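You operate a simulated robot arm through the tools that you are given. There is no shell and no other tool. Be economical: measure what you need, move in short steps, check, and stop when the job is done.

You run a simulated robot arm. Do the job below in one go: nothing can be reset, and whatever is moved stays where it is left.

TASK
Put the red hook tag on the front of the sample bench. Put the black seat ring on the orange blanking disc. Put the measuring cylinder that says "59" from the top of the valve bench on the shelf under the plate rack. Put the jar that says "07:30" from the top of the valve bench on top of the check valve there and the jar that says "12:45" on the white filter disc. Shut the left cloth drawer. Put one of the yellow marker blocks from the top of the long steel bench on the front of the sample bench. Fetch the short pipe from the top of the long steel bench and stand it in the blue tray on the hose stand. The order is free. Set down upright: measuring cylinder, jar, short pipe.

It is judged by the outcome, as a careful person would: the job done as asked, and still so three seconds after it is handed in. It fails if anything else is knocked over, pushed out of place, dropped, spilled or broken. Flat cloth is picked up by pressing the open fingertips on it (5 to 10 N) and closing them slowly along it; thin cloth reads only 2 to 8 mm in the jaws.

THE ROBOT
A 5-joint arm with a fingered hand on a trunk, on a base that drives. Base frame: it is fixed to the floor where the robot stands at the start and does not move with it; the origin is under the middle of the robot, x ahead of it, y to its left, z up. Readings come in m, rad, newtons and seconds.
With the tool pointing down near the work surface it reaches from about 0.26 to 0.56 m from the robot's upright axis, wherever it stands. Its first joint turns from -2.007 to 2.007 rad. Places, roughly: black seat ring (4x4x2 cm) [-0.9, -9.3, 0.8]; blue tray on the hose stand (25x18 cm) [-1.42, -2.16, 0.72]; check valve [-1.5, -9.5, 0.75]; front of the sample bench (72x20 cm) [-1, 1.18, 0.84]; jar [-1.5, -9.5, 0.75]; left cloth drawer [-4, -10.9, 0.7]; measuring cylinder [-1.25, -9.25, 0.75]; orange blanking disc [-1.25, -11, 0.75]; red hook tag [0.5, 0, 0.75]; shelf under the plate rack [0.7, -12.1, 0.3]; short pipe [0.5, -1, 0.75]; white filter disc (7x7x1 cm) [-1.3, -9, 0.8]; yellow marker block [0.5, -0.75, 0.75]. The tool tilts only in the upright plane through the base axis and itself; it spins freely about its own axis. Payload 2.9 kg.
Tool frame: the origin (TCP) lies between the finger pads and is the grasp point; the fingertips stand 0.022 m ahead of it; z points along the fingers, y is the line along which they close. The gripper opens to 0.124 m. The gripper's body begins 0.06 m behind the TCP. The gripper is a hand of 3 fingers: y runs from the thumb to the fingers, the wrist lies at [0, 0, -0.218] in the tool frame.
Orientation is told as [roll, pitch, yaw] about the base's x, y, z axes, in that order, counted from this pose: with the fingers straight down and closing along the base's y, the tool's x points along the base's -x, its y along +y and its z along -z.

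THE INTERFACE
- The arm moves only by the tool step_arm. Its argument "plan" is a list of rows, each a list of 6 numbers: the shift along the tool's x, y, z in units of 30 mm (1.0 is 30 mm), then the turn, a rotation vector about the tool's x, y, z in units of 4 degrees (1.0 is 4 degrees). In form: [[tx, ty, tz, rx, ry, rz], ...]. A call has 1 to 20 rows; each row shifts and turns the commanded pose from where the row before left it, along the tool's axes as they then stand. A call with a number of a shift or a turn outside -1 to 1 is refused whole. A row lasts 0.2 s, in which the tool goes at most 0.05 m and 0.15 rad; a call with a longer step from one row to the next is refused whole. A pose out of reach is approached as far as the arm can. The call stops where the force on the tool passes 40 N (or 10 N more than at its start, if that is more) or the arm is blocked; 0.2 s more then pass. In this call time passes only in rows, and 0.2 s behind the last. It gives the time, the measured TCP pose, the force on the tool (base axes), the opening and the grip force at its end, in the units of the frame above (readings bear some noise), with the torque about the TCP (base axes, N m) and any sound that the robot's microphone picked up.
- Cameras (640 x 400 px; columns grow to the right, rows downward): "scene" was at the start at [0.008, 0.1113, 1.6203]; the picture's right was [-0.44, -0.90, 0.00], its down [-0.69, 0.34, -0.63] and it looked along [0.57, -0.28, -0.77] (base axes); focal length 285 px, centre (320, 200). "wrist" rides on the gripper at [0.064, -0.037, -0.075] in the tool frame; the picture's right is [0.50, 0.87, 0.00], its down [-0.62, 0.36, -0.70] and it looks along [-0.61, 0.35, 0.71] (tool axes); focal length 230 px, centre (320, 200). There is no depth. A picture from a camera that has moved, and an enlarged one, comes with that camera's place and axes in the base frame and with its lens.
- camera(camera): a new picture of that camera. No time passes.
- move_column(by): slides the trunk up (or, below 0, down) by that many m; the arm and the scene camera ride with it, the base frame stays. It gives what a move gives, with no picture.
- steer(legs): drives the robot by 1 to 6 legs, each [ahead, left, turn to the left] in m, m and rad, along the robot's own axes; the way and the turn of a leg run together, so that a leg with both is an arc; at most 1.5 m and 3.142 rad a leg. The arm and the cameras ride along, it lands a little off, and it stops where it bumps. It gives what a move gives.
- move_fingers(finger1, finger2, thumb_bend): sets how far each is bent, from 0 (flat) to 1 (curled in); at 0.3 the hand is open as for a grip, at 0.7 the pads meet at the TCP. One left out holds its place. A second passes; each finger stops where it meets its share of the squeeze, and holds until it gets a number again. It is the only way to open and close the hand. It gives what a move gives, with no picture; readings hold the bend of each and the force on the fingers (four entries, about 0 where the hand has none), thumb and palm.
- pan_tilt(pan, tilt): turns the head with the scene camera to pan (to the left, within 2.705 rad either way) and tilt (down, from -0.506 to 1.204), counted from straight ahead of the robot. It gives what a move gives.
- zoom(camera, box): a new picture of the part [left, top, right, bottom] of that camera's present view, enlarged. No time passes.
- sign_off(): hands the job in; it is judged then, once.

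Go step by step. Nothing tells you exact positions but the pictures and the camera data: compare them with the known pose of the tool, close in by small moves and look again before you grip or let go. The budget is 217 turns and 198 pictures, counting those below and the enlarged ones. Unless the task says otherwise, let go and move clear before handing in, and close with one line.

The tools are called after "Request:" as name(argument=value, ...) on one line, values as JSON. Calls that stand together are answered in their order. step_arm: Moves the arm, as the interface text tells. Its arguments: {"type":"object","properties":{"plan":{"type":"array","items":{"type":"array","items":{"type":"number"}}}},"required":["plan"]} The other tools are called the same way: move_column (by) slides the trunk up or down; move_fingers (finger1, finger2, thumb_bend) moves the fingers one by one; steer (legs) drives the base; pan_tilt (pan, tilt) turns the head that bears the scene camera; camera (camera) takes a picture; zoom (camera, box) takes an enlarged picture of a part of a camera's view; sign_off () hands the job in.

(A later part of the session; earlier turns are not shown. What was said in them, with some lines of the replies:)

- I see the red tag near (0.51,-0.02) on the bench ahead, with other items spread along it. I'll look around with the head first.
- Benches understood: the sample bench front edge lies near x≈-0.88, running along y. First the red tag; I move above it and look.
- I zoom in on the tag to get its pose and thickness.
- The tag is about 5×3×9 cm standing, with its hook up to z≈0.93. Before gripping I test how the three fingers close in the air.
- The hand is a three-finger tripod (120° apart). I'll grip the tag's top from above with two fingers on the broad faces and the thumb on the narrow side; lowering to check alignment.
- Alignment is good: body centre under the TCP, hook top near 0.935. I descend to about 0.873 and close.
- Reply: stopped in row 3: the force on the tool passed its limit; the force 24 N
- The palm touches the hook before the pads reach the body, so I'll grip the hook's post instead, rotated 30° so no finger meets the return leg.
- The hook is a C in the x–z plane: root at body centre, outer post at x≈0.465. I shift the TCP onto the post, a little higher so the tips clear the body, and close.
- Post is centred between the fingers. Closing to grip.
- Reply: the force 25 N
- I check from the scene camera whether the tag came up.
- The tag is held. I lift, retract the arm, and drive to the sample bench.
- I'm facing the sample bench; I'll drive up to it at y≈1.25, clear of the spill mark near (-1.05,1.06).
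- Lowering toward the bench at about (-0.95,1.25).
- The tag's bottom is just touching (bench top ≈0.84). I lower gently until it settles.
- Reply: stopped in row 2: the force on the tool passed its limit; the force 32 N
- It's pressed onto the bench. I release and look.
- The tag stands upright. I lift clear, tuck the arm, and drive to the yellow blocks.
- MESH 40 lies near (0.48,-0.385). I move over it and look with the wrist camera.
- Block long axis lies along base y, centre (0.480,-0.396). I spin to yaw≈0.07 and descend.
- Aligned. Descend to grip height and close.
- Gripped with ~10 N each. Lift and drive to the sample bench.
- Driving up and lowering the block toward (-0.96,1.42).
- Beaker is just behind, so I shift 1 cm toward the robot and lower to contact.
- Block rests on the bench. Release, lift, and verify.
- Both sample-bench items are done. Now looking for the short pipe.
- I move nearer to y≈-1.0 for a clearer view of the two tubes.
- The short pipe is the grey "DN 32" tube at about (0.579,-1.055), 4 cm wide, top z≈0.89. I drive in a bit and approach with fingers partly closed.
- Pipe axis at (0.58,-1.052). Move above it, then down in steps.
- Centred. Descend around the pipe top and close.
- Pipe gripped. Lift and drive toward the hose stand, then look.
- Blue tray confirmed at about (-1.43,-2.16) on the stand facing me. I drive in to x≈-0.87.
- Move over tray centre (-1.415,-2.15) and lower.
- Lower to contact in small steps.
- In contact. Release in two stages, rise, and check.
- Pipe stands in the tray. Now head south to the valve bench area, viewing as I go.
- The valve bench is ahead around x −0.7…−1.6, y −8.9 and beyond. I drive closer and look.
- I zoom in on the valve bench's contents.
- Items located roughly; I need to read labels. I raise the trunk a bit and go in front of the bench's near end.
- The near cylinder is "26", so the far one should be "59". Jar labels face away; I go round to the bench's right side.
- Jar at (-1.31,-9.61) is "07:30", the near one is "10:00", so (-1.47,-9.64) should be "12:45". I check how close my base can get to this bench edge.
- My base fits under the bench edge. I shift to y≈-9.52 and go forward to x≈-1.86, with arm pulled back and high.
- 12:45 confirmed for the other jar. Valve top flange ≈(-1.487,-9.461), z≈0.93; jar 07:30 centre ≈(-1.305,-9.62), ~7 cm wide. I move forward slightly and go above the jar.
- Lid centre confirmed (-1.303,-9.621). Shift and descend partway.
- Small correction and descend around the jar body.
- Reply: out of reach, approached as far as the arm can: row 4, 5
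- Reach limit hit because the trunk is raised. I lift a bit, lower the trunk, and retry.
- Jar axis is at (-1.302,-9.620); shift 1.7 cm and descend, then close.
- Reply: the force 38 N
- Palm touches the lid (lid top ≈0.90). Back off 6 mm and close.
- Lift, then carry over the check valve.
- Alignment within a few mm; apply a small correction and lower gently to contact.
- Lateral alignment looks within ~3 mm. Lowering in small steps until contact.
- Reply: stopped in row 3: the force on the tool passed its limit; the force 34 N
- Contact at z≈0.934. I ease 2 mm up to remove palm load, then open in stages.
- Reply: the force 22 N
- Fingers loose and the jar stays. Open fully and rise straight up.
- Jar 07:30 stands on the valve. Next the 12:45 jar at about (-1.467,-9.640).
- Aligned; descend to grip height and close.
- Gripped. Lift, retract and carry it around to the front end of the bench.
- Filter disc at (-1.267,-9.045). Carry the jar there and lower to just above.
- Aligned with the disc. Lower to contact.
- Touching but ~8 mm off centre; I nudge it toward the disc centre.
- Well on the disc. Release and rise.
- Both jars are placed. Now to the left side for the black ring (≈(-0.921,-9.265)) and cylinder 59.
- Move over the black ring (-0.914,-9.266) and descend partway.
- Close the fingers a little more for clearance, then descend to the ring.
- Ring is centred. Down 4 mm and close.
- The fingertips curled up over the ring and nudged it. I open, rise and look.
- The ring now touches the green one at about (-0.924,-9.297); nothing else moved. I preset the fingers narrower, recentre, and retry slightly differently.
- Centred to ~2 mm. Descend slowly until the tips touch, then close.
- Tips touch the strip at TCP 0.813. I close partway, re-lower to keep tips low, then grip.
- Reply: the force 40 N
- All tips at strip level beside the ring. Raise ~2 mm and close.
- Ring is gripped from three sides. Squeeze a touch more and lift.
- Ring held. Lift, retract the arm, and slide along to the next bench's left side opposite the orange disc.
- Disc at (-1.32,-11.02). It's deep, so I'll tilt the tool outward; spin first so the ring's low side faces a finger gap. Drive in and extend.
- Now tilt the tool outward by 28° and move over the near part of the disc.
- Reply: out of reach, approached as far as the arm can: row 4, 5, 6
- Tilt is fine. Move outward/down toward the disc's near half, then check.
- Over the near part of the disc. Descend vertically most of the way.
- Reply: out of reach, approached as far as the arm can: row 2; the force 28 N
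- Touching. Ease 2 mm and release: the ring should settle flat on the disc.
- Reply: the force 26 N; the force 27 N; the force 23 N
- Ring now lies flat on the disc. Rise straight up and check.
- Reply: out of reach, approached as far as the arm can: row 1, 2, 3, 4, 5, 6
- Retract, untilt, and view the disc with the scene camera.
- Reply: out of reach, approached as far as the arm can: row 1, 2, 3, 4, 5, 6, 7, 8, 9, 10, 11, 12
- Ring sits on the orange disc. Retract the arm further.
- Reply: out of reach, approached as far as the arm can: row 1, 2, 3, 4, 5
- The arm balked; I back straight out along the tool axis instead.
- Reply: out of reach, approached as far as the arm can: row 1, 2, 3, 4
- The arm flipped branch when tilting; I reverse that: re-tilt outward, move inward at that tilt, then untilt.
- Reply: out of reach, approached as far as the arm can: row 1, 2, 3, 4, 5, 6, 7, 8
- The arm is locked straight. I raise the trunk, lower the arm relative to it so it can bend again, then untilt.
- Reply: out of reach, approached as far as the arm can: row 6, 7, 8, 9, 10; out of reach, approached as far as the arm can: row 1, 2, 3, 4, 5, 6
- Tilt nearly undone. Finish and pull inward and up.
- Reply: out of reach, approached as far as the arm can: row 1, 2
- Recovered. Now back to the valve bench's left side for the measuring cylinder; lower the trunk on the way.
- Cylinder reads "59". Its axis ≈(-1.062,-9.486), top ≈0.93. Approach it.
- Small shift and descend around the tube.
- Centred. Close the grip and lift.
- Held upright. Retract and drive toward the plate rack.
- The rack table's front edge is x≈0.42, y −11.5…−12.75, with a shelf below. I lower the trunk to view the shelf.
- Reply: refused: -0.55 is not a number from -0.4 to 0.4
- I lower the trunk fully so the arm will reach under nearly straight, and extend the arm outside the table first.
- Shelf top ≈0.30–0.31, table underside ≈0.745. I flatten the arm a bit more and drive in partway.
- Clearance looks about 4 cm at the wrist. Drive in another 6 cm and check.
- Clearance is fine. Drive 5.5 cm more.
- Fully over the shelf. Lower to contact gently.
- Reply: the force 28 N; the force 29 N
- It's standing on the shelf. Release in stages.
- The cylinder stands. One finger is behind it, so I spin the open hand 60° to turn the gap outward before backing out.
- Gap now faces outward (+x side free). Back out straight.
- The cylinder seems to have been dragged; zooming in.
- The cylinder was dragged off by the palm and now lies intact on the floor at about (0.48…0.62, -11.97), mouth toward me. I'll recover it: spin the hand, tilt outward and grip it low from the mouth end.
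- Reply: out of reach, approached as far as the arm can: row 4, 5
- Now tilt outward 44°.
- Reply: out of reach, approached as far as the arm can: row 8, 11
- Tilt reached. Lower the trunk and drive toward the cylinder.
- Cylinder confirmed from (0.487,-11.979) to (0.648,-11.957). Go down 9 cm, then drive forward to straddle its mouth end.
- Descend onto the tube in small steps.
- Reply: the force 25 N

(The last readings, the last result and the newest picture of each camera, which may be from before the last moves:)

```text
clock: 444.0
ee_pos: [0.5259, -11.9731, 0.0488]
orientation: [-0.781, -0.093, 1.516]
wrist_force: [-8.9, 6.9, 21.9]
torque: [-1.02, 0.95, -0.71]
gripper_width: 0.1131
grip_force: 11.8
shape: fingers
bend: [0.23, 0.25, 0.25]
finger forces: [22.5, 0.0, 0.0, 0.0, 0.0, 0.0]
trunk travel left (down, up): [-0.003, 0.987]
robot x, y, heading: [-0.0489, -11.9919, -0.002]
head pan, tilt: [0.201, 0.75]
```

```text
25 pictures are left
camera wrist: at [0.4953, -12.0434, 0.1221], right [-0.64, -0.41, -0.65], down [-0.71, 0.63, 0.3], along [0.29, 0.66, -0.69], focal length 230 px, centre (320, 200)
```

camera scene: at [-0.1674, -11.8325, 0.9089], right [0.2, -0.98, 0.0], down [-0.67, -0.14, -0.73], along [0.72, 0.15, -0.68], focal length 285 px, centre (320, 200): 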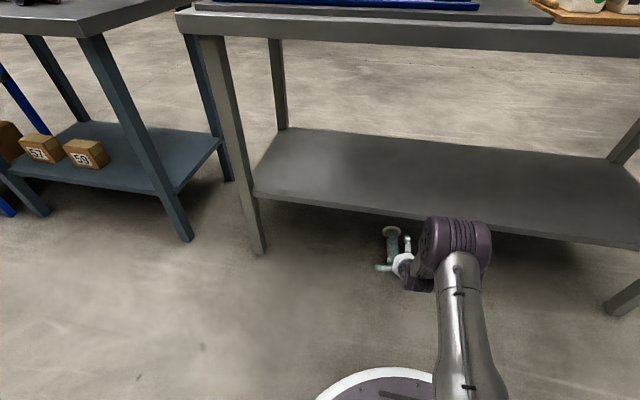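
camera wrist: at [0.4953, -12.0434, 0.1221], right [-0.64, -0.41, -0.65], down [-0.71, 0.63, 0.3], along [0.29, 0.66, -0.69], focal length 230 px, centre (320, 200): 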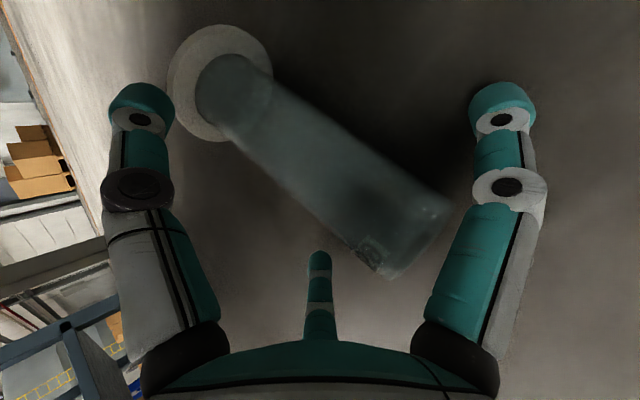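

f1 touches the floor; raise 5 mm and close.

Request:
step_arm(plan=[[-0.015, -0.12, -0.12, 0, 0, 0]])

Request:
move_fingers(finger1=0.72, finger2=0.72, thumb_bend=0.72)

Request:
camera(camera="wrist")

```text
clock: 444.4
ee_pos: [0.5244, -11.9751, 0.052]
orientation: [-0.774, -0.091, 1.514]
wrist_force: [0.0, -0.8, -0.3]
torque: [-0.01, 0.06, -0.01]
gripper_width: 0.1121
grip_force: 0.1
shape: fingers
bend: [0.25, 0.25, 0.25]
finger forces: [0.0, 0.1, 0.1, 0.0, 0.0, 0.0]
trunk travel left (down, up): [-0.003, 0.987]
robot x, y, heading: [-0.0529, -11.9932, 0.004]
head pan, tilt: [0.201, 0.75]
```

```text
clock: 445.4
ee_pos: [0.524, -11.9759, 0.0518]
orientation: [-0.78, -0.091, 1.515]
wrist_force: [2.1, -3.5, 8.7]
torque: [-0.04, -0.35, -0.1]
gripper_width: 0.0297
grip_force: 16.7
shape: fingers
bend: [0.56, 0.53, 0.61]
finger forces: [7.7, 10.1, 0.0, 0.0, 15.4, 0.1]
trunk travel left (down, up): [-0.003, 0.987]
robot x, y, heading: [-0.049, -11.9977, 0.001]
head pan, tilt: [0.201, 0.75]
```

```text
24 pictures are left
camera wrist: at [0.4951, -12.0446, 0.1259], right [-0.64, -0.41, -0.65], down [-0.71, 0.63, 0.31], along [0.29, 0.66, -0.69], focal length 230 px, centre (320, 200)
```

wrist: 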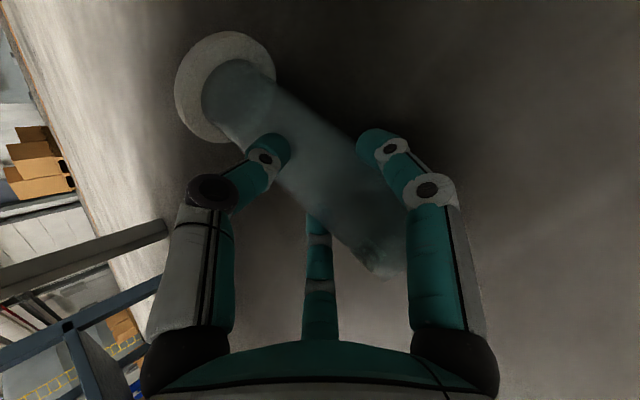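

Gripped. Lift slightly and back out from under the shelf.

Request:
step_arm(plan=[[-0.045, -0.35, -0.357, 0, 0, 0], [-0.045, -0.35, -0.357, 0, 0, 0]])

Request:
steer(legs=[[-0.5, 0, 0]])

Request:
camera(camera="wrist")

```text
clock: 446.0
ee_pos: [0.5228, -11.9741, 0.0808]
orientation: [-0.772, -0.093, 1.515]
wrist_force: [0.0, -0.6, -1.4]
torque: [-0.01, 0.06, 0.0]
gripper_width: 0.0181
grip_force: 12.5
shape: fingers
bend: [0.59, 0.51, 0.66]
finger forces: [6.8, 11.4, 0.0, 0.0, 6.1, 0.1]
trunk travel left (down, up): [-0.003, 0.987]
robot x, y, heading: [-0.051, -11.993, 0.001]
head pan, tilt: [0.201, 0.75]
```

```text
clock: 448.9
ee_pos: [0.023, -11.9734, 0.0814]
orientation: [-0.773, -0.092, 1.519]
wrist_force: [0.0, -0.3, -1.0]
torque: [-0.04, 0.05, -0.01]
gripper_width: 0.0177
grip_force: 12.7
shape: fingers
bend: [0.59, 0.51, 0.66]
finger forces: [7.0, 11.4, 0.0, 0.0, 6.1, 0.1]
trunk travel left (down, up): [-0.003, 0.987]
robot x, y, heading: [-0.5476, -11.9982, 0.009]
head pan, tilt: [0.201, 0.75]
```

```text
23 pictures are left
camera wrist: at [-0.006, -12.044, 0.1545], right [-0.64, -0.41, -0.65], down [-0.71, 0.63, 0.31], along [0.28, 0.66, -0.7], focal length 230 px, centre (320, 200)
```

wrist: 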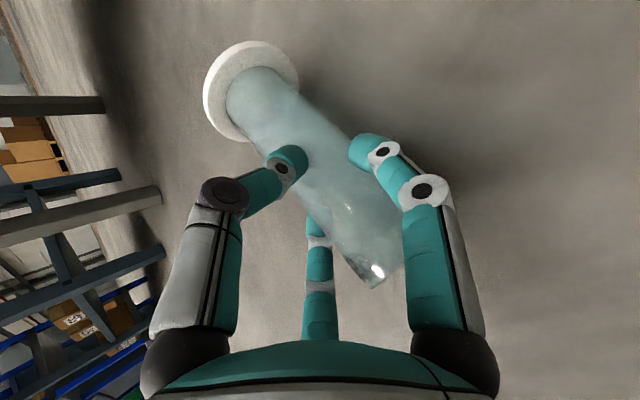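

Held and out. The tube lies ~26° off the tool axis toward the thumb, so I raise the trunk, reduce tilt to ~26°, and spin ~190° so the tube hangs upright.

Request:
move_column(by=0.4)

Request:
step_arm(plan=[[0, 0, 0, -1, 0.08, 0], [0, 0, 0, -1, 0.08, 0], [0, 0, 0, -1, 0.08, 0], [0, 0, 0, -1, 0.08, 0], [0, 0, 0, 0, 0, 1], [0, 0, 0, 0, 0, 1], [0, 0, 0, 0, 0, 1], [0, 0, 0, 0, 0, 1], [0, 0, 0, 0, 0, 1], [0, 0, 0, 0, 0, 1], [0, 0, 0, 0, 0, 1], [0, 0, 0, 0, 0, 1], [0, 0, 0, 0, 0, 1], [0, 0, 0, 0, 0, 1], [0, 0, 0, 0, 0, 1], [0, 0, 0, 0, 0, 1], [0, 0, 0, 0, 0, 1], [0, 0, 0, 0, 0, 1], [0, 0, 0, 0, 0, 1]])

Request:
step_arm(plan=[[0, 0, 0, 0, 0, 1], [0, 0, 0, 0, 0, 1], [0, 0, 0, 0, 0, 1], [0, 0, 0, 0, 0, 1], [0, 0, 0, 0, 0, 1], [0, 0, 0, 0, 0, 1], [0, 0, 0, 0, 0, 1], [0, 0, 0, 0, 0, 1], [0, 0, 0, 0, 0, 1], [0, 0, 0, 0, 0, 1], [0, 0, 0, 0, 0, 1], [0, 0, 0, 0, 0, 1], [0, 0, 0, 0, 0, 1], [0, 0, 0, 0, 0, 1], [0, 0, 0, 0, 0, 1], [0, 0, 0, 0, 0, 1], [0, 0, 0, 0, 0, 1], [0, 0, 0, 0, 0, 1], [0, 0, 0, 0, 0, 1], [0, 0, 0, 0, 0, 1]])

Request:
step_arm(plan=[[0, 0, 0, 0, 0, 1], [0, 0, 0, 0, 0, 1], [0, 0, 0, 0, 0, 1], [0, 0, 0, 0, 0, 1], [0, 0, 0, 0, 0, 1], [0, 0, 0, 0, 0, 1], [0, 0, 0, 0, 0, 1], [0, 0, 0, 0, 0, 1], [0, 0, 0, 0, 0, 1], [0, 0, 0, 0, 0, 1]])

Request:
camera(camera="wrist")

```text
clock: 452.8
ee_pos: [0.023, -11.9735, 0.4811]
orientation: [-0.774, -0.093, 1.519]
wrist_force: [0.1, -0.1, -0.7]
torque: [0.0, 0.02, -0.02]
gripper_width: 0.0176
grip_force: 11.7
shape: fingers
bend: [0.59, 0.51, 0.66]
finger forces: [6.9, 11.4, 0.0, 0.0, 6.2, 0.1]
trunk travel left (down, up): [-0.403, 0.587]
robot x, y, heading: [-0.5493, -11.9941, 0.006]
head pan, tilt: [0.201, 0.75]
```

```text
clock: 456.8
ee_pos: [0.0226, -11.9699, 0.4797]
orientation: [-0.202, -0.46, 0.484]
wrist_force: [0.3, 0.1, -1.5]
torque: [-0.01, 0.05, -0.01]
gripper_width: 0.0173
grip_force: 11.5
shape: fingers
bend: [0.59, 0.51, 0.67]
finger forces: [7.0, 11.3, 0.1, 0.0, 6.1, 0.0]
out of reach, approached as far as the arm can: row 4
trunk travel left (down, up): [-0.403, 0.587]
robot x, y, heading: [-0.5502, -11.9968, 0.005]
head pan, tilt: [0.201, 0.75]
```

```text
clock: 460.9
ee_pos: [0.0218, -11.9704, 0.4795]
orientation: [0.434, -0.256, -1.018]
wrist_force: [-0.7, 0.6, -1.1]
torque: [-0.01, 0.0, 0.02]
gripper_width: 0.0172
grip_force: 11.8
shape: fingers
bend: [0.59, 0.51, 0.67]
finger forces: [7.0, 11.4, 0.1, 0.0, 6.3, 0.0]
trunk travel left (down, up): [-0.403, 0.587]
robot x, y, heading: [-0.5509, -11.995, 0.008]
head pan, tilt: [0.201, 0.75]
```

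```text
clock: 463.1
ee_pos: [0.0225, -11.9693, 0.4807]
orientation: [0.497, 0.067, -1.643]
wrist_force: [0.3, 0.5, -1.0]
torque: [0.0, 0.01, 0.0]
gripper_width: 0.017
grip_force: 12.8
shape: fingers
bend: [0.59, 0.51, 0.67]
finger forces: [7.0, 11.4, 0.0, 0.1, 6.2, 0.1]
trunk travel left (down, up): [-0.403, 0.587]
robot x, y, heading: [-0.5473, -12.0014, 0.004]
head pan, tilt: [0.201, 0.75]
```

```text
22 pictures are left
camera wrist: at [-0.0401, -11.9048, 0.5339], right [0.79, 0.42, 0.44], down [-0.07, -0.66, 0.74], along [0.6, -0.62, -0.5], focal length 230 px, centre (320, 200)
```

wrist: 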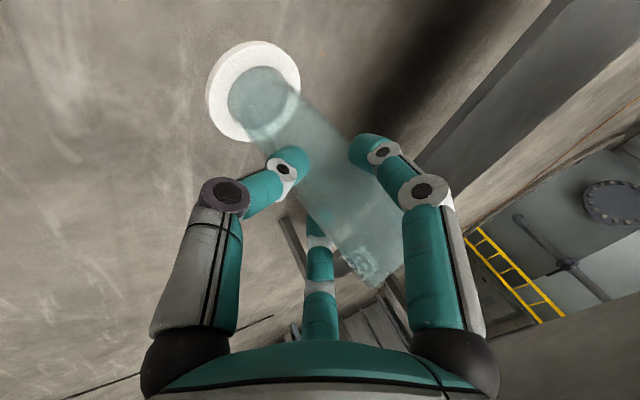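

Computed orientation is nearly vertical. I verify with the scene camera.

Request:
pan_tilt(pan=0.2, tilt=0.75)

Request:
zoom(camera="scene", box=[320, 180, 480, 340])

```text
clock: 463.8
ee_pos: [0.0216, -11.9709, 0.4806]
orientation: [0.495, 0.064, -1.641]
wrist_force: [1.1, 0.4, -0.4]
torque: [0.01, 0.0, -0.01]
gripper_width: 0.0171
grip_force: 12.7
shape: fingers
bend: [0.59, 0.51, 0.67]
finger forces: [7.1, 11.4, 0.0, 0.1, 6.3, 0.0]
trunk travel left (down, up): [-0.403, 0.587]
robot x, y, heading: [-0.5515, -11.9942, 0.009]
head pan, tilt: [0.201, 0.75]
```

```text
2.50 times, centred on (400, 260) of scene
camera zoom: at [-0.5288, -11.8341, 1.3088], right [0.21, -0.98, 0.0], down [-0.67, -0.14, -0.73], along [0.72, 0.15, -0.68], focal length 713 px, centre (120, 50)
```

zoom: 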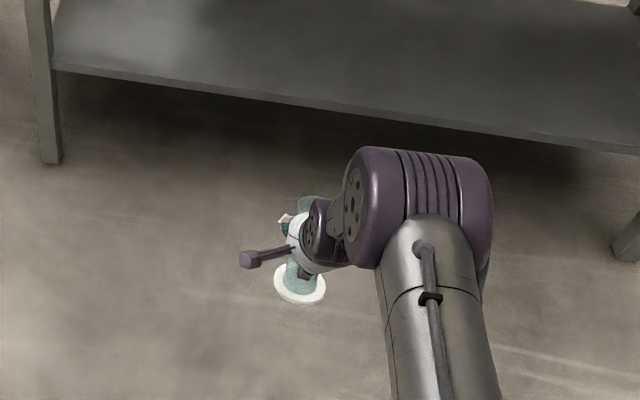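

It is close to upright (base offset ≈0.117 below TCP). Insert over the shelf again at TCP z≈0.465.

Request:
move_column(by=-0.014)

Request:
steer(legs=[[0.4, 0, -0.005]])

Request:
zoom(camera="scene", box=[320, 150, 500, 310])

Request:
camera(camera="wrist")

```text
clock: 464.4
ee_pos: [0.0235, -11.9695, 0.4659]
orientation: [0.495, 0.066, -1.641]
wrist_force: [-0.5, -0.1, -0.2]
torque: [-0.01, 0.01, -0.03]
gripper_width: 0.017
grip_force: 12.1
shape: fingers
bend: [0.59, 0.51, 0.67]
finger forces: [7.0, 11.4, 0.0, 0.0, 6.4, 0.0]
trunk travel left (down, up): [-0.389, 0.601]
robot x, y, heading: [-0.5471, -11.9975, 0.003]
head pan, tilt: [0.201, 0.75]
```

```text
clock: 466.9
ee_pos: [0.4206, -11.9749, 0.4665]
orientation: [0.496, 0.065, -1.65]
wrist_force: [-0.6, -0.8, -1.5]
torque: [0.03, 0.03, -0.01]
gripper_width: 0.0171
grip_force: 11.9
shape: fingers
bend: [0.59, 0.51, 0.67]
finger forces: [7.1, 11.4, 0.0, 0.0, 6.4, 0.1]
trunk travel left (down, up): [-0.389, 0.601]
robot x, y, heading: [-0.1515, -11.9971, -0.001]
head pan, tilt: [0.201, 0.75]
```

```text
2.50 times, centred on (410, 230) of scene
camera zoom: at [-0.1293, -11.8335, 1.2948], right [0.2, -0.98, 0.0], down [-0.67, -0.13, -0.73], along [0.72, 0.14, -0.68], focal length 713 px, centre (95, 125)
```

zoom: 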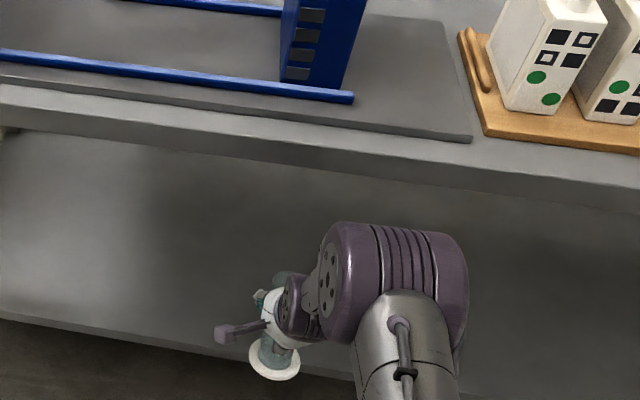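

```text
19 pictures are left
camera wrist: at [0.3585, -11.9082, 0.5197], right [0.8, 0.41, 0.44], down [-0.07, -0.66, 0.74], along [0.6, -0.63, -0.5], focal length 230 px, centre (320, 200)
```

wrist: 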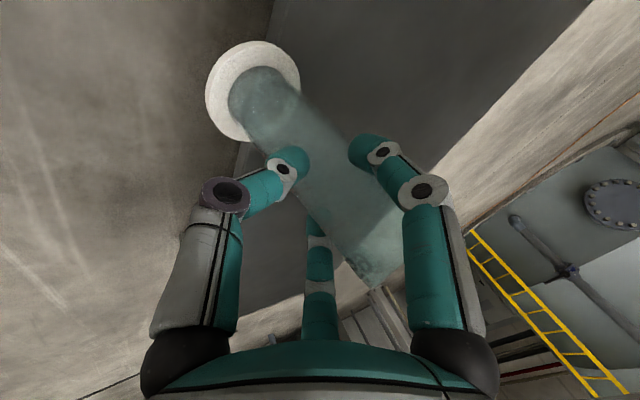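

Request:
steer(legs=[[0.11, 0, 0]])

Request:
camera(camera="wrist")

Request:
step_arm(plan=[[0, 0.16, 0.29, 0, 0, 0]])

```text
clock: 468.1
ee_pos: [0.5129, -11.9742, 0.4627]
orientation: [0.482, 0.063, -1.649]
wrist_force: [0.5, -0.6, -1.1]
torque: [0.01, 0.0, 0.01]
gripper_width: 0.0166
grip_force: 12.6
shape: fingers
bend: [0.59, 0.51, 0.67]
finger forces: [7.2, 11.2, 0.0, 0.0, 6.2, 0.0]
trunk travel left (down, up): [-0.389, 0.601]
robot x, y, heading: [-0.048, -11.9945, -0.005]
head pan, tilt: [0.201, 0.75]
stopped in leg 1: the robot was blocked; the commanded pose is now the measured one
```

```text
18 pictures are left
camera wrist: at [0.4517, -11.9087, 0.5169], right [0.8, 0.41, 0.43], down [-0.06, -0.66, 0.75], along [0.59, -0.63, -0.51], focal length 230 px, centre (320, 200)
```

wrist: 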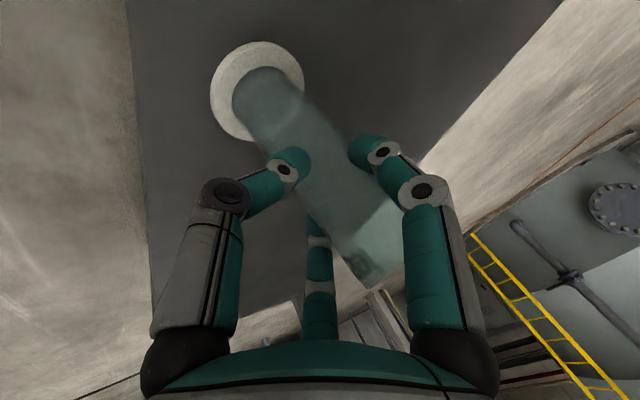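

```text
clock: 468.5
ee_pos: [0.5206, -11.9746, 0.4583]
orientation: [0.485, 0.063, -1.649]
wrist_force: [-0.3, 0.2, -1.0]
torque: [0.02, 0.02, 0.01]
gripper_width: 0.0171
grip_force: 12.3
shape: fingers
bend: [0.59, 0.51, 0.67]
finger forces: [7.4, 11.2, 0.0, 0.0, 6.0, 0.0]
trunk travel left (down, up): [-0.389, 0.601]
robot x, y, heading: [-0.0492, -11.9955, -0.005]
head pan, tilt: [0.201, 0.75]
```

Base is over the shelf (arm just brushed something, stopped). Lower via the trunk in small steps.

Request:
move_column(by=-0.015)

Request:
move_column(by=-0.006)

```text
clock: 469.1
ee_pos: [0.5265, -11.975, 0.4403]
orientation: [0.481, 0.062, -1.65]
wrist_force: [-2.5, -1.1, 7.7]
torque: [-0.12, -0.12, -0.06]
gripper_width: 0.0147
grip_force: 13.0
shape: fingers
bend: [0.6, 0.51, 0.69]
finger forces: [6.5, 11.5, 0.1, 0.0, 7.7, 0.0]
trunk travel left (down, up): [-0.374, 0.616]
robot x, y, heading: [-0.0425, -11.9958, -0.008]
head pan, tilt: [0.201, 0.75]
```

```text
clock: 469.7
ee_pos: [0.525, -11.9737, 0.4328]
orientation: [0.476, 0.062, -1.648]
wrist_force: [-2.1, -0.4, 7.0]
torque: [-0.14, -0.22, -0.07]
gripper_width: 0.0127
grip_force: 12.4
shape: fingers
bend: [0.6, 0.5, 0.69]
finger forces: [8.6, 11.0, 0.1, 0.0, 4.4, 0.1]
trunk travel left (down, up): [-0.368, 0.622]
robot x, y, heading: [-0.0481, -11.9949, -0.002]
head pan, tilt: [0.201, 0.75]
```

Request:
camera(camera="wrist")

Request:
zoom(camera="scene", box=[340, 160, 480, 280])

```text
17 pictures are left
camera wrist: at [0.4629, -11.9086, 0.4874], right [0.8, 0.41, 0.43], down [-0.06, -0.66, 0.75], along [0.59, -0.63, -0.51], focal length 230 px, centre (320, 200)
```

wrist: 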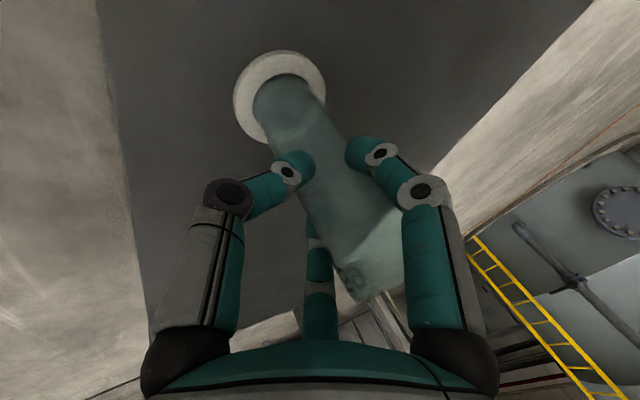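

```text
3.33 times, centred on (410, 220) of scene
camera zoom: at [-0.0275, -11.8338, 1.2737], right [0.2, -0.98, 0.0], down [-0.67, -0.13, -0.73], along [0.72, 0.14, -0.68], focal length 951 px, centre (20, 133)
```

zoom: 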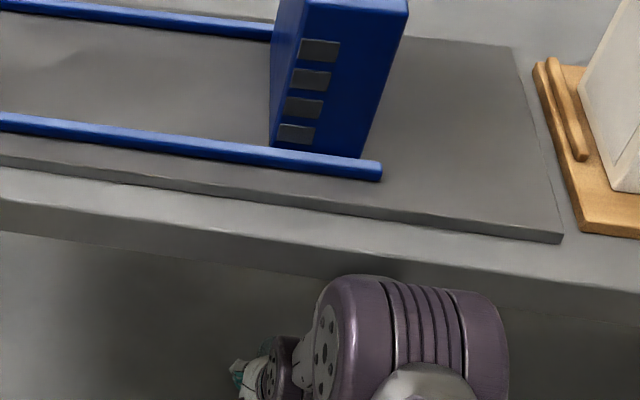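

Base is on the shelf. Release gently.

Request:
move_fingers(finger1=0.55, finger2=0.46, thumb_bend=0.63)

Request:
move_fingers(finger1=0.3, finger2=0.25, thumb_bend=0.3)

Request:
camera(camera="wrist")

```text
clock: 470.7
ee_pos: [0.5249, -11.9738, 0.4322]
orientation: [0.478, 0.062, -1.653]
wrist_force: [-0.5, 0.3, 0.7]
torque: [0.0, -0.01, 0.03]
gripper_width: 0.0254
grip_force: 0.2
shape: fingers
bend: [0.55, 0.46, 0.63]
finger forces: [0.0, 0.0, 0.1, 0.0, 0.0, 0.1]
trunk travel left (down, up): [-0.368, 0.622]
robot x, y, heading: [-0.047, -11.9966, -0.005]
head pan, tilt: [0.201, 0.75]
```

```text
clock: 471.7
ee_pos: [0.5248, -11.9751, 0.4325]
orientation: [0.476, 0.062, -1.65]
wrist_force: [0.8, 0.1, -0.8]
torque: [0.02, -0.01, 0.02]
gripper_width: 0.1037
grip_force: 0.0
shape: fingers
bend: [0.3, 0.25, 0.3]
finger forces: [0.0, 0.0, 0.1, 0.0, 0.0, 0.1]
trunk travel left (down, up): [-0.368, 0.622]
robot x, y, heading: [-0.0502, -11.9953, -0.004]
head pan, tilt: [0.201, 0.75]
```

```text
15 pictures are left
camera wrist: at [0.4634, -11.9087, 0.4872], right [0.8, 0.41, 0.43], down [-0.06, -0.66, 0.75], along [0.59, -0.63, -0.51], focal length 230 px, centre (320, 200)
```

wrist: 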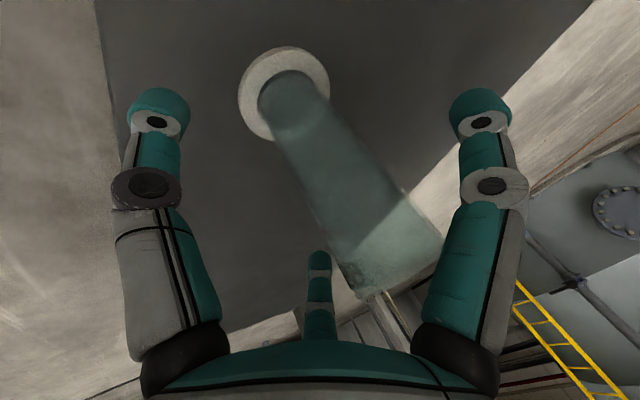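

It stands free. I shift the hand 8 mm sideways to centre the gap, then withdraw in small monitored steps.

Request:
step_arm(plan=[[0.27, 0, 0, 0, 0, 0], [-0.04, -0.44, -0.23, 0, 0, 0]])

Request:
camera(camera="wrist")

```text
clock: 472.3
ee_pos: [0.5102, -11.9679, 0.4335]
orientation: [0.476, 0.068, -1.647]
wrist_force: [-0.1, -0.5, 0.1]
torque: [0.02, 0.0, 0.02]
gripper_width: 0.1036
grip_force: 0.1
shape: fingers
bend: [0.3, 0.25, 0.3]
finger forces: [0.0, 0.0, 0.0, 0.0, 0.0, 0.1]
trunk travel left (down, up): [-0.368, 0.622]
robot x, y, heading: [-0.0457, -11.9976, 0.002]
head pan, tilt: [0.201, 0.75]
```

```text
14 pictures are left
camera wrist: at [0.4489, -11.9022, 0.4883], right [0.8, 0.41, 0.43], down [-0.06, -0.67, 0.74], along [0.59, -0.62, -0.51], focal length 230 px, centre (320, 200)
```

wrist: 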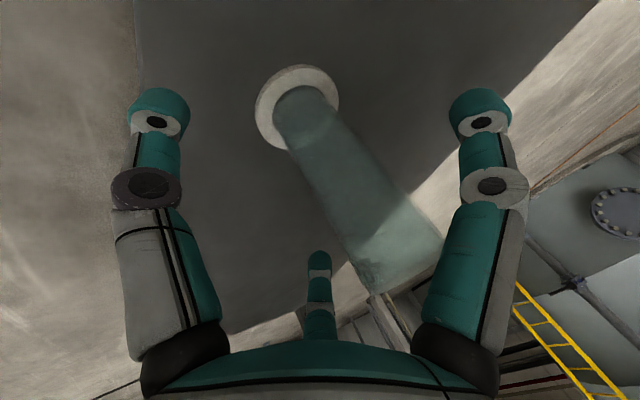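

The tube is centred in the finger gap. Continue withdrawing.

Request:
step_arm(plan=[[-0.08, -0.88, -0.46, 0, 0, 0], [-0.08, -0.88, -0.46, 0, 0, 0]])

Request:
camera(camera="wrist")

```text
clock: 472.9
ee_pos: [0.4513, -11.9679, 0.4332]
orientation: [0.476, 0.072, -1.646]
wrist_force: [-1.5, -0.5, 0.8]
torque: [-0.01, 0.0, 0.01]
gripper_width: 0.1037
grip_force: 0.1
shape: fingers
bend: [0.3, 0.25, 0.3]
finger forces: [0.0, 0.1, 0.0, 0.0, 0.0, 0.0]
trunk travel left (down, up): [-0.368, 0.622]
robot x, y, heading: [-0.0454, -11.9971, -0.004]
head pan, tilt: [0.201, 0.75]
```

```text
13 pictures are left
camera wrist: at [0.3892, -11.9026, 0.4883], right [0.8, 0.41, 0.43], down [-0.05, -0.67, 0.74], along [0.59, -0.62, -0.52], focal length 230 px, centre (320, 200)
```

wrist: 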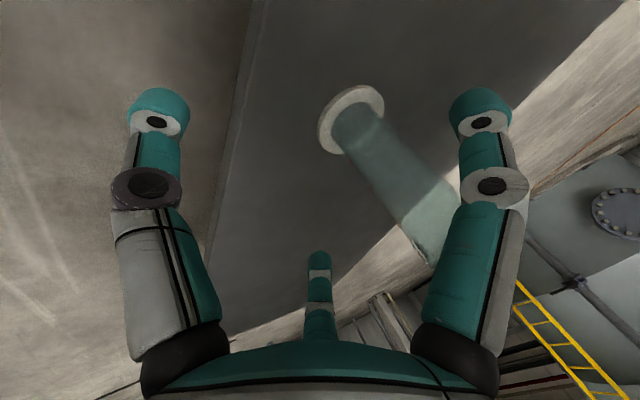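

The cylinder stays standing. Back fully out and verify.

Request:
steer(legs=[[-0.45, 0, 0]])

Request:
pan_tilt(pan=0.2, tilt=0.55)

Request:
zoom(camera="scene", box=[260, 120, 560, 340])

```text
clock: 475.6
ee_pos: [0.0027, -11.9658, 0.4336]
orientation: [0.476, 0.072, -1.647]
wrist_force: [-0.5, 0.6, 0.7]
torque: [0.01, 0.0, -0.06]
gripper_width: 0.1035
grip_force: 0.1
shape: fingers
bend: [0.3, 0.25, 0.3]
finger forces: [0.1, 0.0, 0.1, 0.1, 0.1, 0.1]
trunk travel left (down, up): [-0.368, 0.622]
robot x, y, heading: [-0.494, -11.9905, -0.004]
head pan, tilt: [0.201, 0.75]
```

```text
clock: 476.3
ee_pos: [0.0039, -11.9665, 0.4332]
orientation: [0.475, 0.073, -1.645]
wrist_force: [-0.4, 0.8, -0.2]
torque: [-0.01, 0.03, 0.01]
gripper_width: 0.1037
grip_force: 0.1
shape: fingers
bend: [0.3, 0.25, 0.3]
finger forces: [0.1, 0.0, 0.1, 0.0, 0.0, 0.0]
trunk travel left (down, up): [-0.368, 0.622]
robot x, y, heading: [-0.4995, -11.9962, -0.006]
head pan, tilt: [0.201, 0.55]
```

```text
1.82 times, centred on (410, 230) of scene
camera zoom: at [-0.467, -11.8311, 1.2912], right [0.2, -0.98, 0.0], down [-0.51, -0.1, -0.85], along [0.84, 0.17, -0.52], focal length 519 px, centre (156, 146)
```

zoom: 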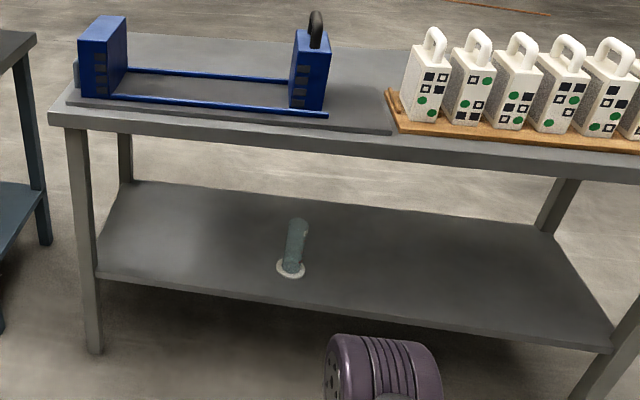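

The cylinder now stands upright on the shelf. Next, the cloth drawer: raise the trunk and drive around the far side of the bench.

Request:
move_column(by=0.3)

Request:
steer(legs=[[0, -0.68, 0], [0, 0, 3.14], [1.35, 0, 0], [1.3, 0, 0]])

Request:
pan_tilt(pan=-0.6, tilt=0.45)

Request:
camera(camera="scene")

```text
clock: 479.3
ee_pos: [0.004, -11.9663, 0.7337]
orientation: [0.474, 0.072, -1.646]
wrist_force: [-0.1, -0.5, 0.1]
torque: [0.01, -0.04, -0.01]
gripper_width: 0.1034
grip_force: 0.1
shape: fingers
bend: [0.3, 0.25, 0.3]
finger forces: [0.1, 0.0, 0.1, 0.0, 0.0, 0.1]
trunk travel left (down, up): [-0.668, 0.322]
robot x, y, heading: [-0.4974, -11.9934, -0.006]
head pan, tilt: [0.201, 0.55]
```

```text
clock: 502.9
ee_pos: [-3.6498, -12.6003, 0.7335]
orientation: [0.475, 0.071, 1.463]
wrist_force: [-0.8, -0.2, -0.1]
torque: [-0.03, -0.01, 0.0]
gripper_width: 0.1035
grip_force: 0.0
shape: fingers
bend: [0.3, 0.25, 0.3]
finger forces: [0.0, 0.1, 0.0, 0.0, 0.1, 0.0]
trunk travel left (down, up): [-0.668, 0.322]
robot x, y, heading: [-3.1499, -12.5895, 3.105]
head pan, tilt: [0.201, 0.55]
```

```text
clock: 504.0
ee_pos: [-3.6507, -12.601, 0.7334]
orientation: [0.476, 0.072, 1.465]
wrist_force: [-0.6, 0.8, 0.5]
torque: [0.0, 0.0, 0.01]
gripper_width: 0.1035
grip_force: 0.1
shape: fingers
bend: [0.3, 0.25, 0.3]
finger forces: [0.0, 0.0, 0.0, 0.0, 0.0, 0.1]
trunk travel left (down, up): [-0.668, 0.322]
robot x, y, heading: [-3.1498, -12.5883, 3.104]
head pan, tilt: [-0.6, 0.45]
```

```text
11 pictures are left
camera scene: at [-3.1698, -12.681, 1.6003], right [0.59, 0.81, 0.0], down [0.35, -0.26, -0.9], along [-0.73, 0.53, -0.44], focal length 285 px, centre (320, 200)
```

scene: 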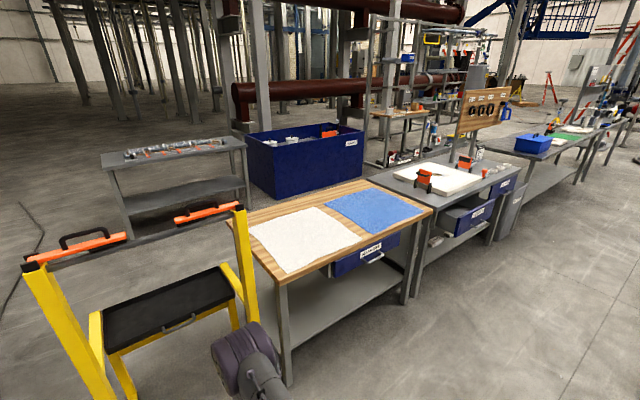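

Request:
zoom(camera="scene", box=[310, 160, 530, 290])

```text
2.91 times, centred on (420, 225) of scene
camera zoom: at [-3.1698, -12.681, 1.6003], right [0.59, 0.81, 0.0], down [0.35, -0.26, -0.9], along [-0.73, 0.53, -0.44], focal length 830 px, centre (29, 127)
```

zoom: 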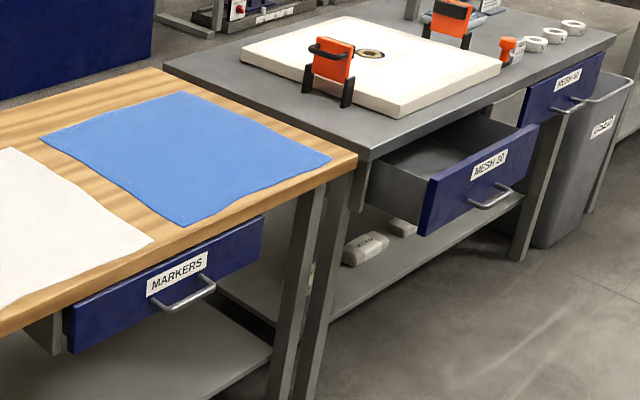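

Left cloth drawer = "MESH 20", front face at x≈-3.875, y≈-10.94; closed position x≈-3.99. Drive opposite it with a closed fist tilted forward.

Request:
steer(legs=[[0, -0.82, 0.037], [0, -0.82, 0]])

Request:
move_fingers(finger1=0.7, finger2=0.7, thumb_bend=0.7)

Request:
step_arm(plan=[[0, 0, 0, -1, 0, 0], [0, 0, 0, -1, 0, 0], [0, 0, 0, -1, 0, 0], [0, 0, 0, -1, 0, 0], [0, 0, 0, -1, 0, 0], [0, 0, 0, -1, 0, 0], [0, 0, 0, -1, 0, 0], [0, 0, 0, -1, 0, 0]])

Request:
pan_tilt(pan=0.2, tilt=0.65)

Request:
camera(camera="scene")

```text
clock: 512.4
ee_pos: [-3.6422, -10.9818, 0.7335]
orientation: [0.475, 0.072, 1.501]
wrist_force: [-0.4, -0.2, 0.0]
torque: [0.0, 0.0, 0.03]
gripper_width: 0.1038
grip_force: 0.1
shape: fingers
bend: [0.3, 0.25, 0.3]
finger forces: [0.0, 0.1, 0.0, 0.1, 0.0, 0.0]
trunk travel left (down, up): [-0.668, 0.322]
robot x, y, heading: [-3.1428, -10.9512, -3.138]
head pan, tilt: [-0.6, 0.45]
```

```text
clock: 513.4
ee_pos: [-3.6438, -10.982, 0.7333]
orientation: [0.475, 0.072, 1.503]
wrist_force: [0.1, 1.0, -0.3]
torque: [0.01, -0.01, -0.02]
gripper_width: 0.0
grip_force: 0.2
shape: fingers
bend: [0.69, 0.69, 0.7]
finger forces: [0.0, 0.0, 0.0, 0.0, 0.0, 0.1]
trunk travel left (down, up): [-0.668, 0.322]
robot x, y, heading: [-3.1462, -10.9488, -3.131]
head pan, tilt: [-0.6, 0.45]
```

```text
clock: 515.2
ee_pos: [-3.6437, -10.9453, 0.7335]
orientation: [1.036, 0.076, 1.512]
wrist_force: [0.1, -0.3, -0.3]
torque: [0.02, 0.0, -0.01]
gripper_width: 0.0002
grip_force: 0.2
shape: fingers
bend: [0.69, 0.69, 0.7]
finger forces: [0.0, 0.1, 0.0, 0.0, 0.0, 0.0]
out of reach, approached as far as the arm can: row 2, 3, 4, 5, 6, 7, 8
trunk travel left (down, up): [-0.668, 0.322]
robot x, y, heading: [-3.1426, -10.9532, -3.137]
head pan, tilt: [-0.6, 0.45]
```

```text
clock: 516.3
ee_pos: [-3.6433, -10.946, 0.7338]
orientation: [1.032, 0.074, 1.509]
wrist_force: [-0.4, -0.5, -0.2]
torque: [-0.01, 0.02, 0.02]
gripper_width: 0.0003
grip_force: 0.1
shape: fingers
bend: [0.69, 0.69, 0.7]
finger forces: [0.1, 0.1, 0.0, 0.1, 0.1, 0.1]
trunk travel left (down, up): [-0.668, 0.322]
robot x, y, heading: [-3.1455, -10.952, -3.14]
head pan, tilt: [0.201, 0.649]
```

```text
9 pictures are left
camera scene: at [-3.1688, -11.1136, 1.5825], right [-0.2, 0.98, 0.0], down [0.59, 0.12, -0.8], along [-0.78, -0.16, -0.6], focal length 285 px, centre (320, 200)
```

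scene: 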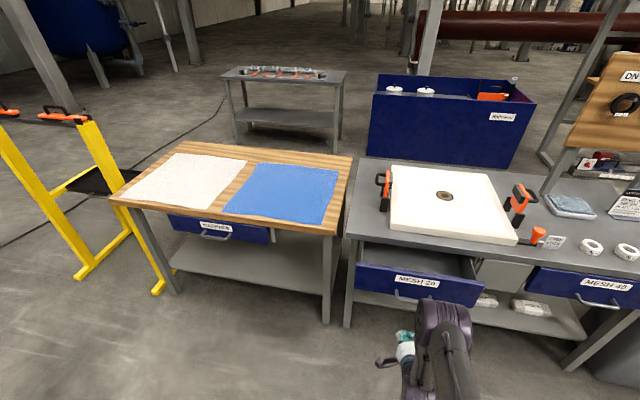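

Lower to handle height, align to the drawer centre (y≈-10.90) and approach.

Request:
move_column(by=-0.04)

Request:
steer(legs=[[0, -0.045, 0], [0.17, 0, 0]])

Request:
zoom(camera="scene", box=[330, 210, 530, 350])

```text
clock: 517.1
ee_pos: [-3.6426, -10.9455, 0.6929]
orientation: [1.034, 0.077, 1.509]
wrist_force: [0.2, 0.3, -0.9]
torque: [0.01, -0.02, 0.01]
gripper_width: 0.0
grip_force: 0.2
shape: fingers
bend: [0.69, 0.69, 0.7]
finger forces: [0.0, 0.0, 0.0, 0.0, 0.0, 0.0]
trunk travel left (down, up): [-0.628, 0.362]
robot x, y, heading: [-3.1439, -10.9524, -3.138]
head pan, tilt: [0.201, 0.649]
```

```text
clock: 519.1
ee_pos: [-3.8132, -10.9015, 0.6926]
orientation: [1.031, 0.074, 1.511]
wrist_force: [0.3, 0.4, -0.6]
torque: [-0.03, 0.02, 0.03]
gripper_width: 0.0
grip_force: 0.0
shape: fingers
bend: [0.69, 0.69, 0.7]
finger forces: [0.0, 0.0, 0.1, 0.1, 0.0, 0.0]
trunk travel left (down, up): [-0.628, 0.362]
robot x, y, heading: [-3.3125, -10.9086, -3.135]
head pan, tilt: [0.201, 0.649]
```

```text
2.86 times, centred on (430, 280) of scene
camera zoom: at [-3.3397, -11.0695, 1.5424], right [-0.2, 0.98, 0.0], down [0.59, 0.12, -0.8], along [-0.78, -0.16, -0.61], focal length 815 px, centre (6, -29)
```

zoom: 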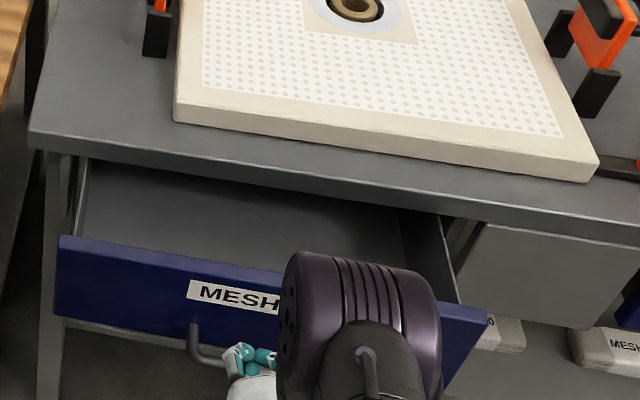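

Fist is at the handle. Push forward with the base in steps.

Request:
steer(legs=[[0.07, 0, 0]])

Request:
steer(legs=[[0.04, 0, 0]])

Request:
zoom(camera="scene", box=[330, 210, 530, 350])

```text
clock: 520.1
ee_pos: [-3.884, -10.9012, 0.6935]
orientation: [1.031, 0.073, 1.511]
wrist_force: [-0.2, -0.2, 0.1]
torque: [-0.02, -0.03, 0.03]
gripper_width: 0.0001
grip_force: 0.0
shape: fingers
bend: [0.7, 0.7, 0.7]
finger forces: [0.0, 0.0, 0.0, 0.1, 0.0, 0.0]
trunk travel left (down, up): [-0.628, 0.362]
robot x, y, heading: [-3.383, -10.9096, -3.133]
head pan, tilt: [0.201, 0.649]
```

```text
clock: 521.0
ee_pos: [-3.9244, -10.9021, 0.6919]
orientation: [1.029, 0.076, 1.511]
wrist_force: [-0.5, 0.3, -0.4]
torque: [0.01, 0.0, -0.02]
gripper_width: 0.0001
grip_force: 0.0
shape: fingers
bend: [0.7, 0.7, 0.7]
finger forces: [0.0, 0.1, 0.1, 0.0, 0.1, 0.1]
trunk travel left (down, up): [-0.628, 0.362]
robot x, y, heading: [-3.4248, -10.9075, -3.137]
head pan, tilt: [0.201, 0.649]
```

```text
2.86 times, centred on (430, 280) of scene
camera zoom: at [-3.45, -11.07, 1.5424], right [-0.2, 0.98, 0.0], down [0.59, 0.12, -0.8], along [-0.78, -0.16, -0.61], focal length 815 px, centre (6, -29)
```

zoom: 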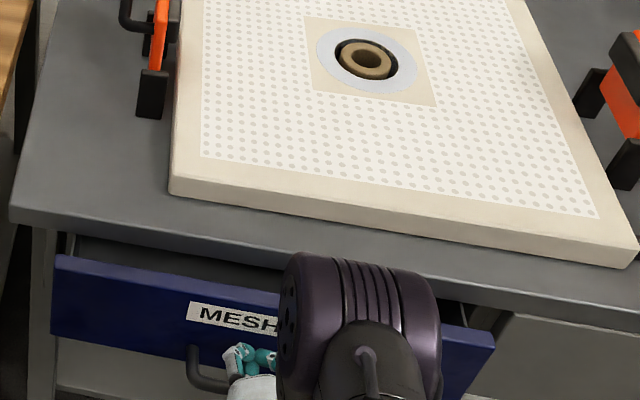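

The drawer is closing smoothly. Continue.

Request:
steer(legs=[[0.035, 0, 0]])

Request:
steer(legs=[[0.02, 0, 0]])

Request:
zoom(camera="scene", box=[330, 210, 530, 350])

```text
clock: 521.9
ee_pos: [-3.959, -10.9018, 0.6931]
orientation: [1.033, 0.076, 1.512]
wrist_force: [0.2, 0.5, -0.1]
torque: [0.01, 0.02, 0.0]
gripper_width: 0.0
grip_force: 0.0
shape: fingers
bend: [0.7, 0.7, 0.7]
finger forces: [0.0, 0.1, 0.1, 0.0, 0.1, 0.0]
trunk travel left (down, up): [-0.628, 0.362]
robot x, y, heading: [-3.4561, -10.908, -3.134]
head pan, tilt: [0.201, 0.649]
```

```text
clock: 522.8
ee_pos: [-3.9692, -10.9027, 0.6889]
orientation: [1.013, 0.077, 1.51]
wrist_force: [9.8, 0.4, 1.5]
torque: [0.02, -0.05, -0.02]
gripper_width: 0.0
grip_force: 8.1
shape: fingers
bend: [0.71, 0.71, 0.69]
finger forces: [8.1, 8.4, 0.0, 0.0, 0.0, 0.1]
trunk travel left (down, up): [-0.628, 0.362]
robot x, y, heading: [-3.478, -10.9082, -3.14]
head pan, tilt: [0.201, 0.649]
stopped in leg 1: the force on the tool passed its limit (the readings are from after the stop); the commanded pose is now the measured one
```

```text
2.86 times, centred on (430, 280) of scene
camera zoom: at [-3.4995, -11.0702, 1.5425], right [-0.2, 0.98, 0.0], down [0.59, 0.12, -0.8], along [-0.78, -0.16, -0.6], focal length 815 px, centre (6, -29)
```

zoom: 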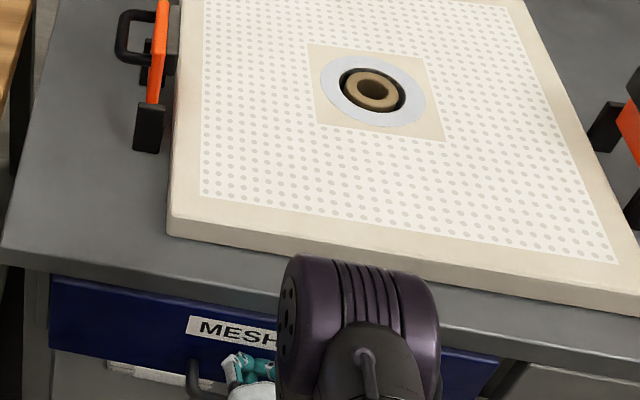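

Drawer hit its stop. Back off and verify.

Request:
steer(legs=[[-0.5, 0, 0]])

Request:
camera(camera="scene")

```text
clock: 525.7
ee_pos: [-3.4707, -10.8988, 0.6903]
orientation: [1.014, 0.075, 1.505]
wrist_force: [-0.1, -0.4, -0.6]
torque: [-0.02, -0.01, -0.01]
gripper_width: 0.0001
grip_force: 0.1
shape: fingers
bend: [0.7, 0.7, 0.7]
finger forces: [0.0, 0.0, 0.1, 0.0, 0.0, 0.0]
trunk travel left (down, up): [-0.628, 0.362]
robot x, y, heading: [-2.9783, -10.905, 3.141]
head pan, tilt: [0.201, 0.649]
```

```text
5 pictures are left
camera scene: at [-3.0016, -11.0689, 1.5425], right [-0.2, 0.98, 0.0], down [0.59, 0.12, -0.8], along [-0.78, -0.16, -0.6], focal length 285 px, centre (320, 200)
```

scene: 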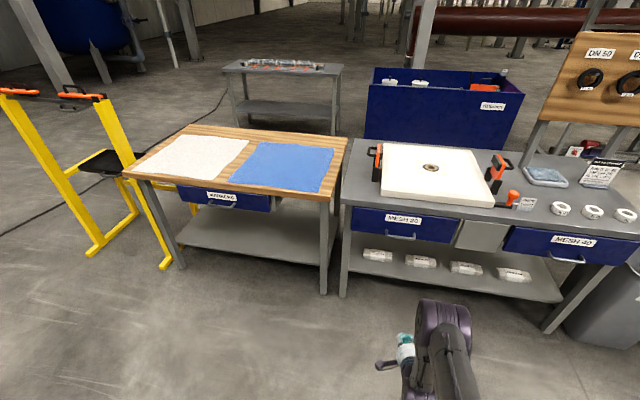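

The MESH 20 (left cloth) drawer is shut, the same as its neighbour, and the hand is clear. Everything is in place, so I'm handing in.

Request:
sign_off()

```text
The job is handed in.
```

I did every item and handed the job in, but I knocked measuring cylinder "59" off the shelf onto the floor while backing the hand out. I picked it up and stood it upright on the shelf under the plate rack; it looked unbroken in the pictures.
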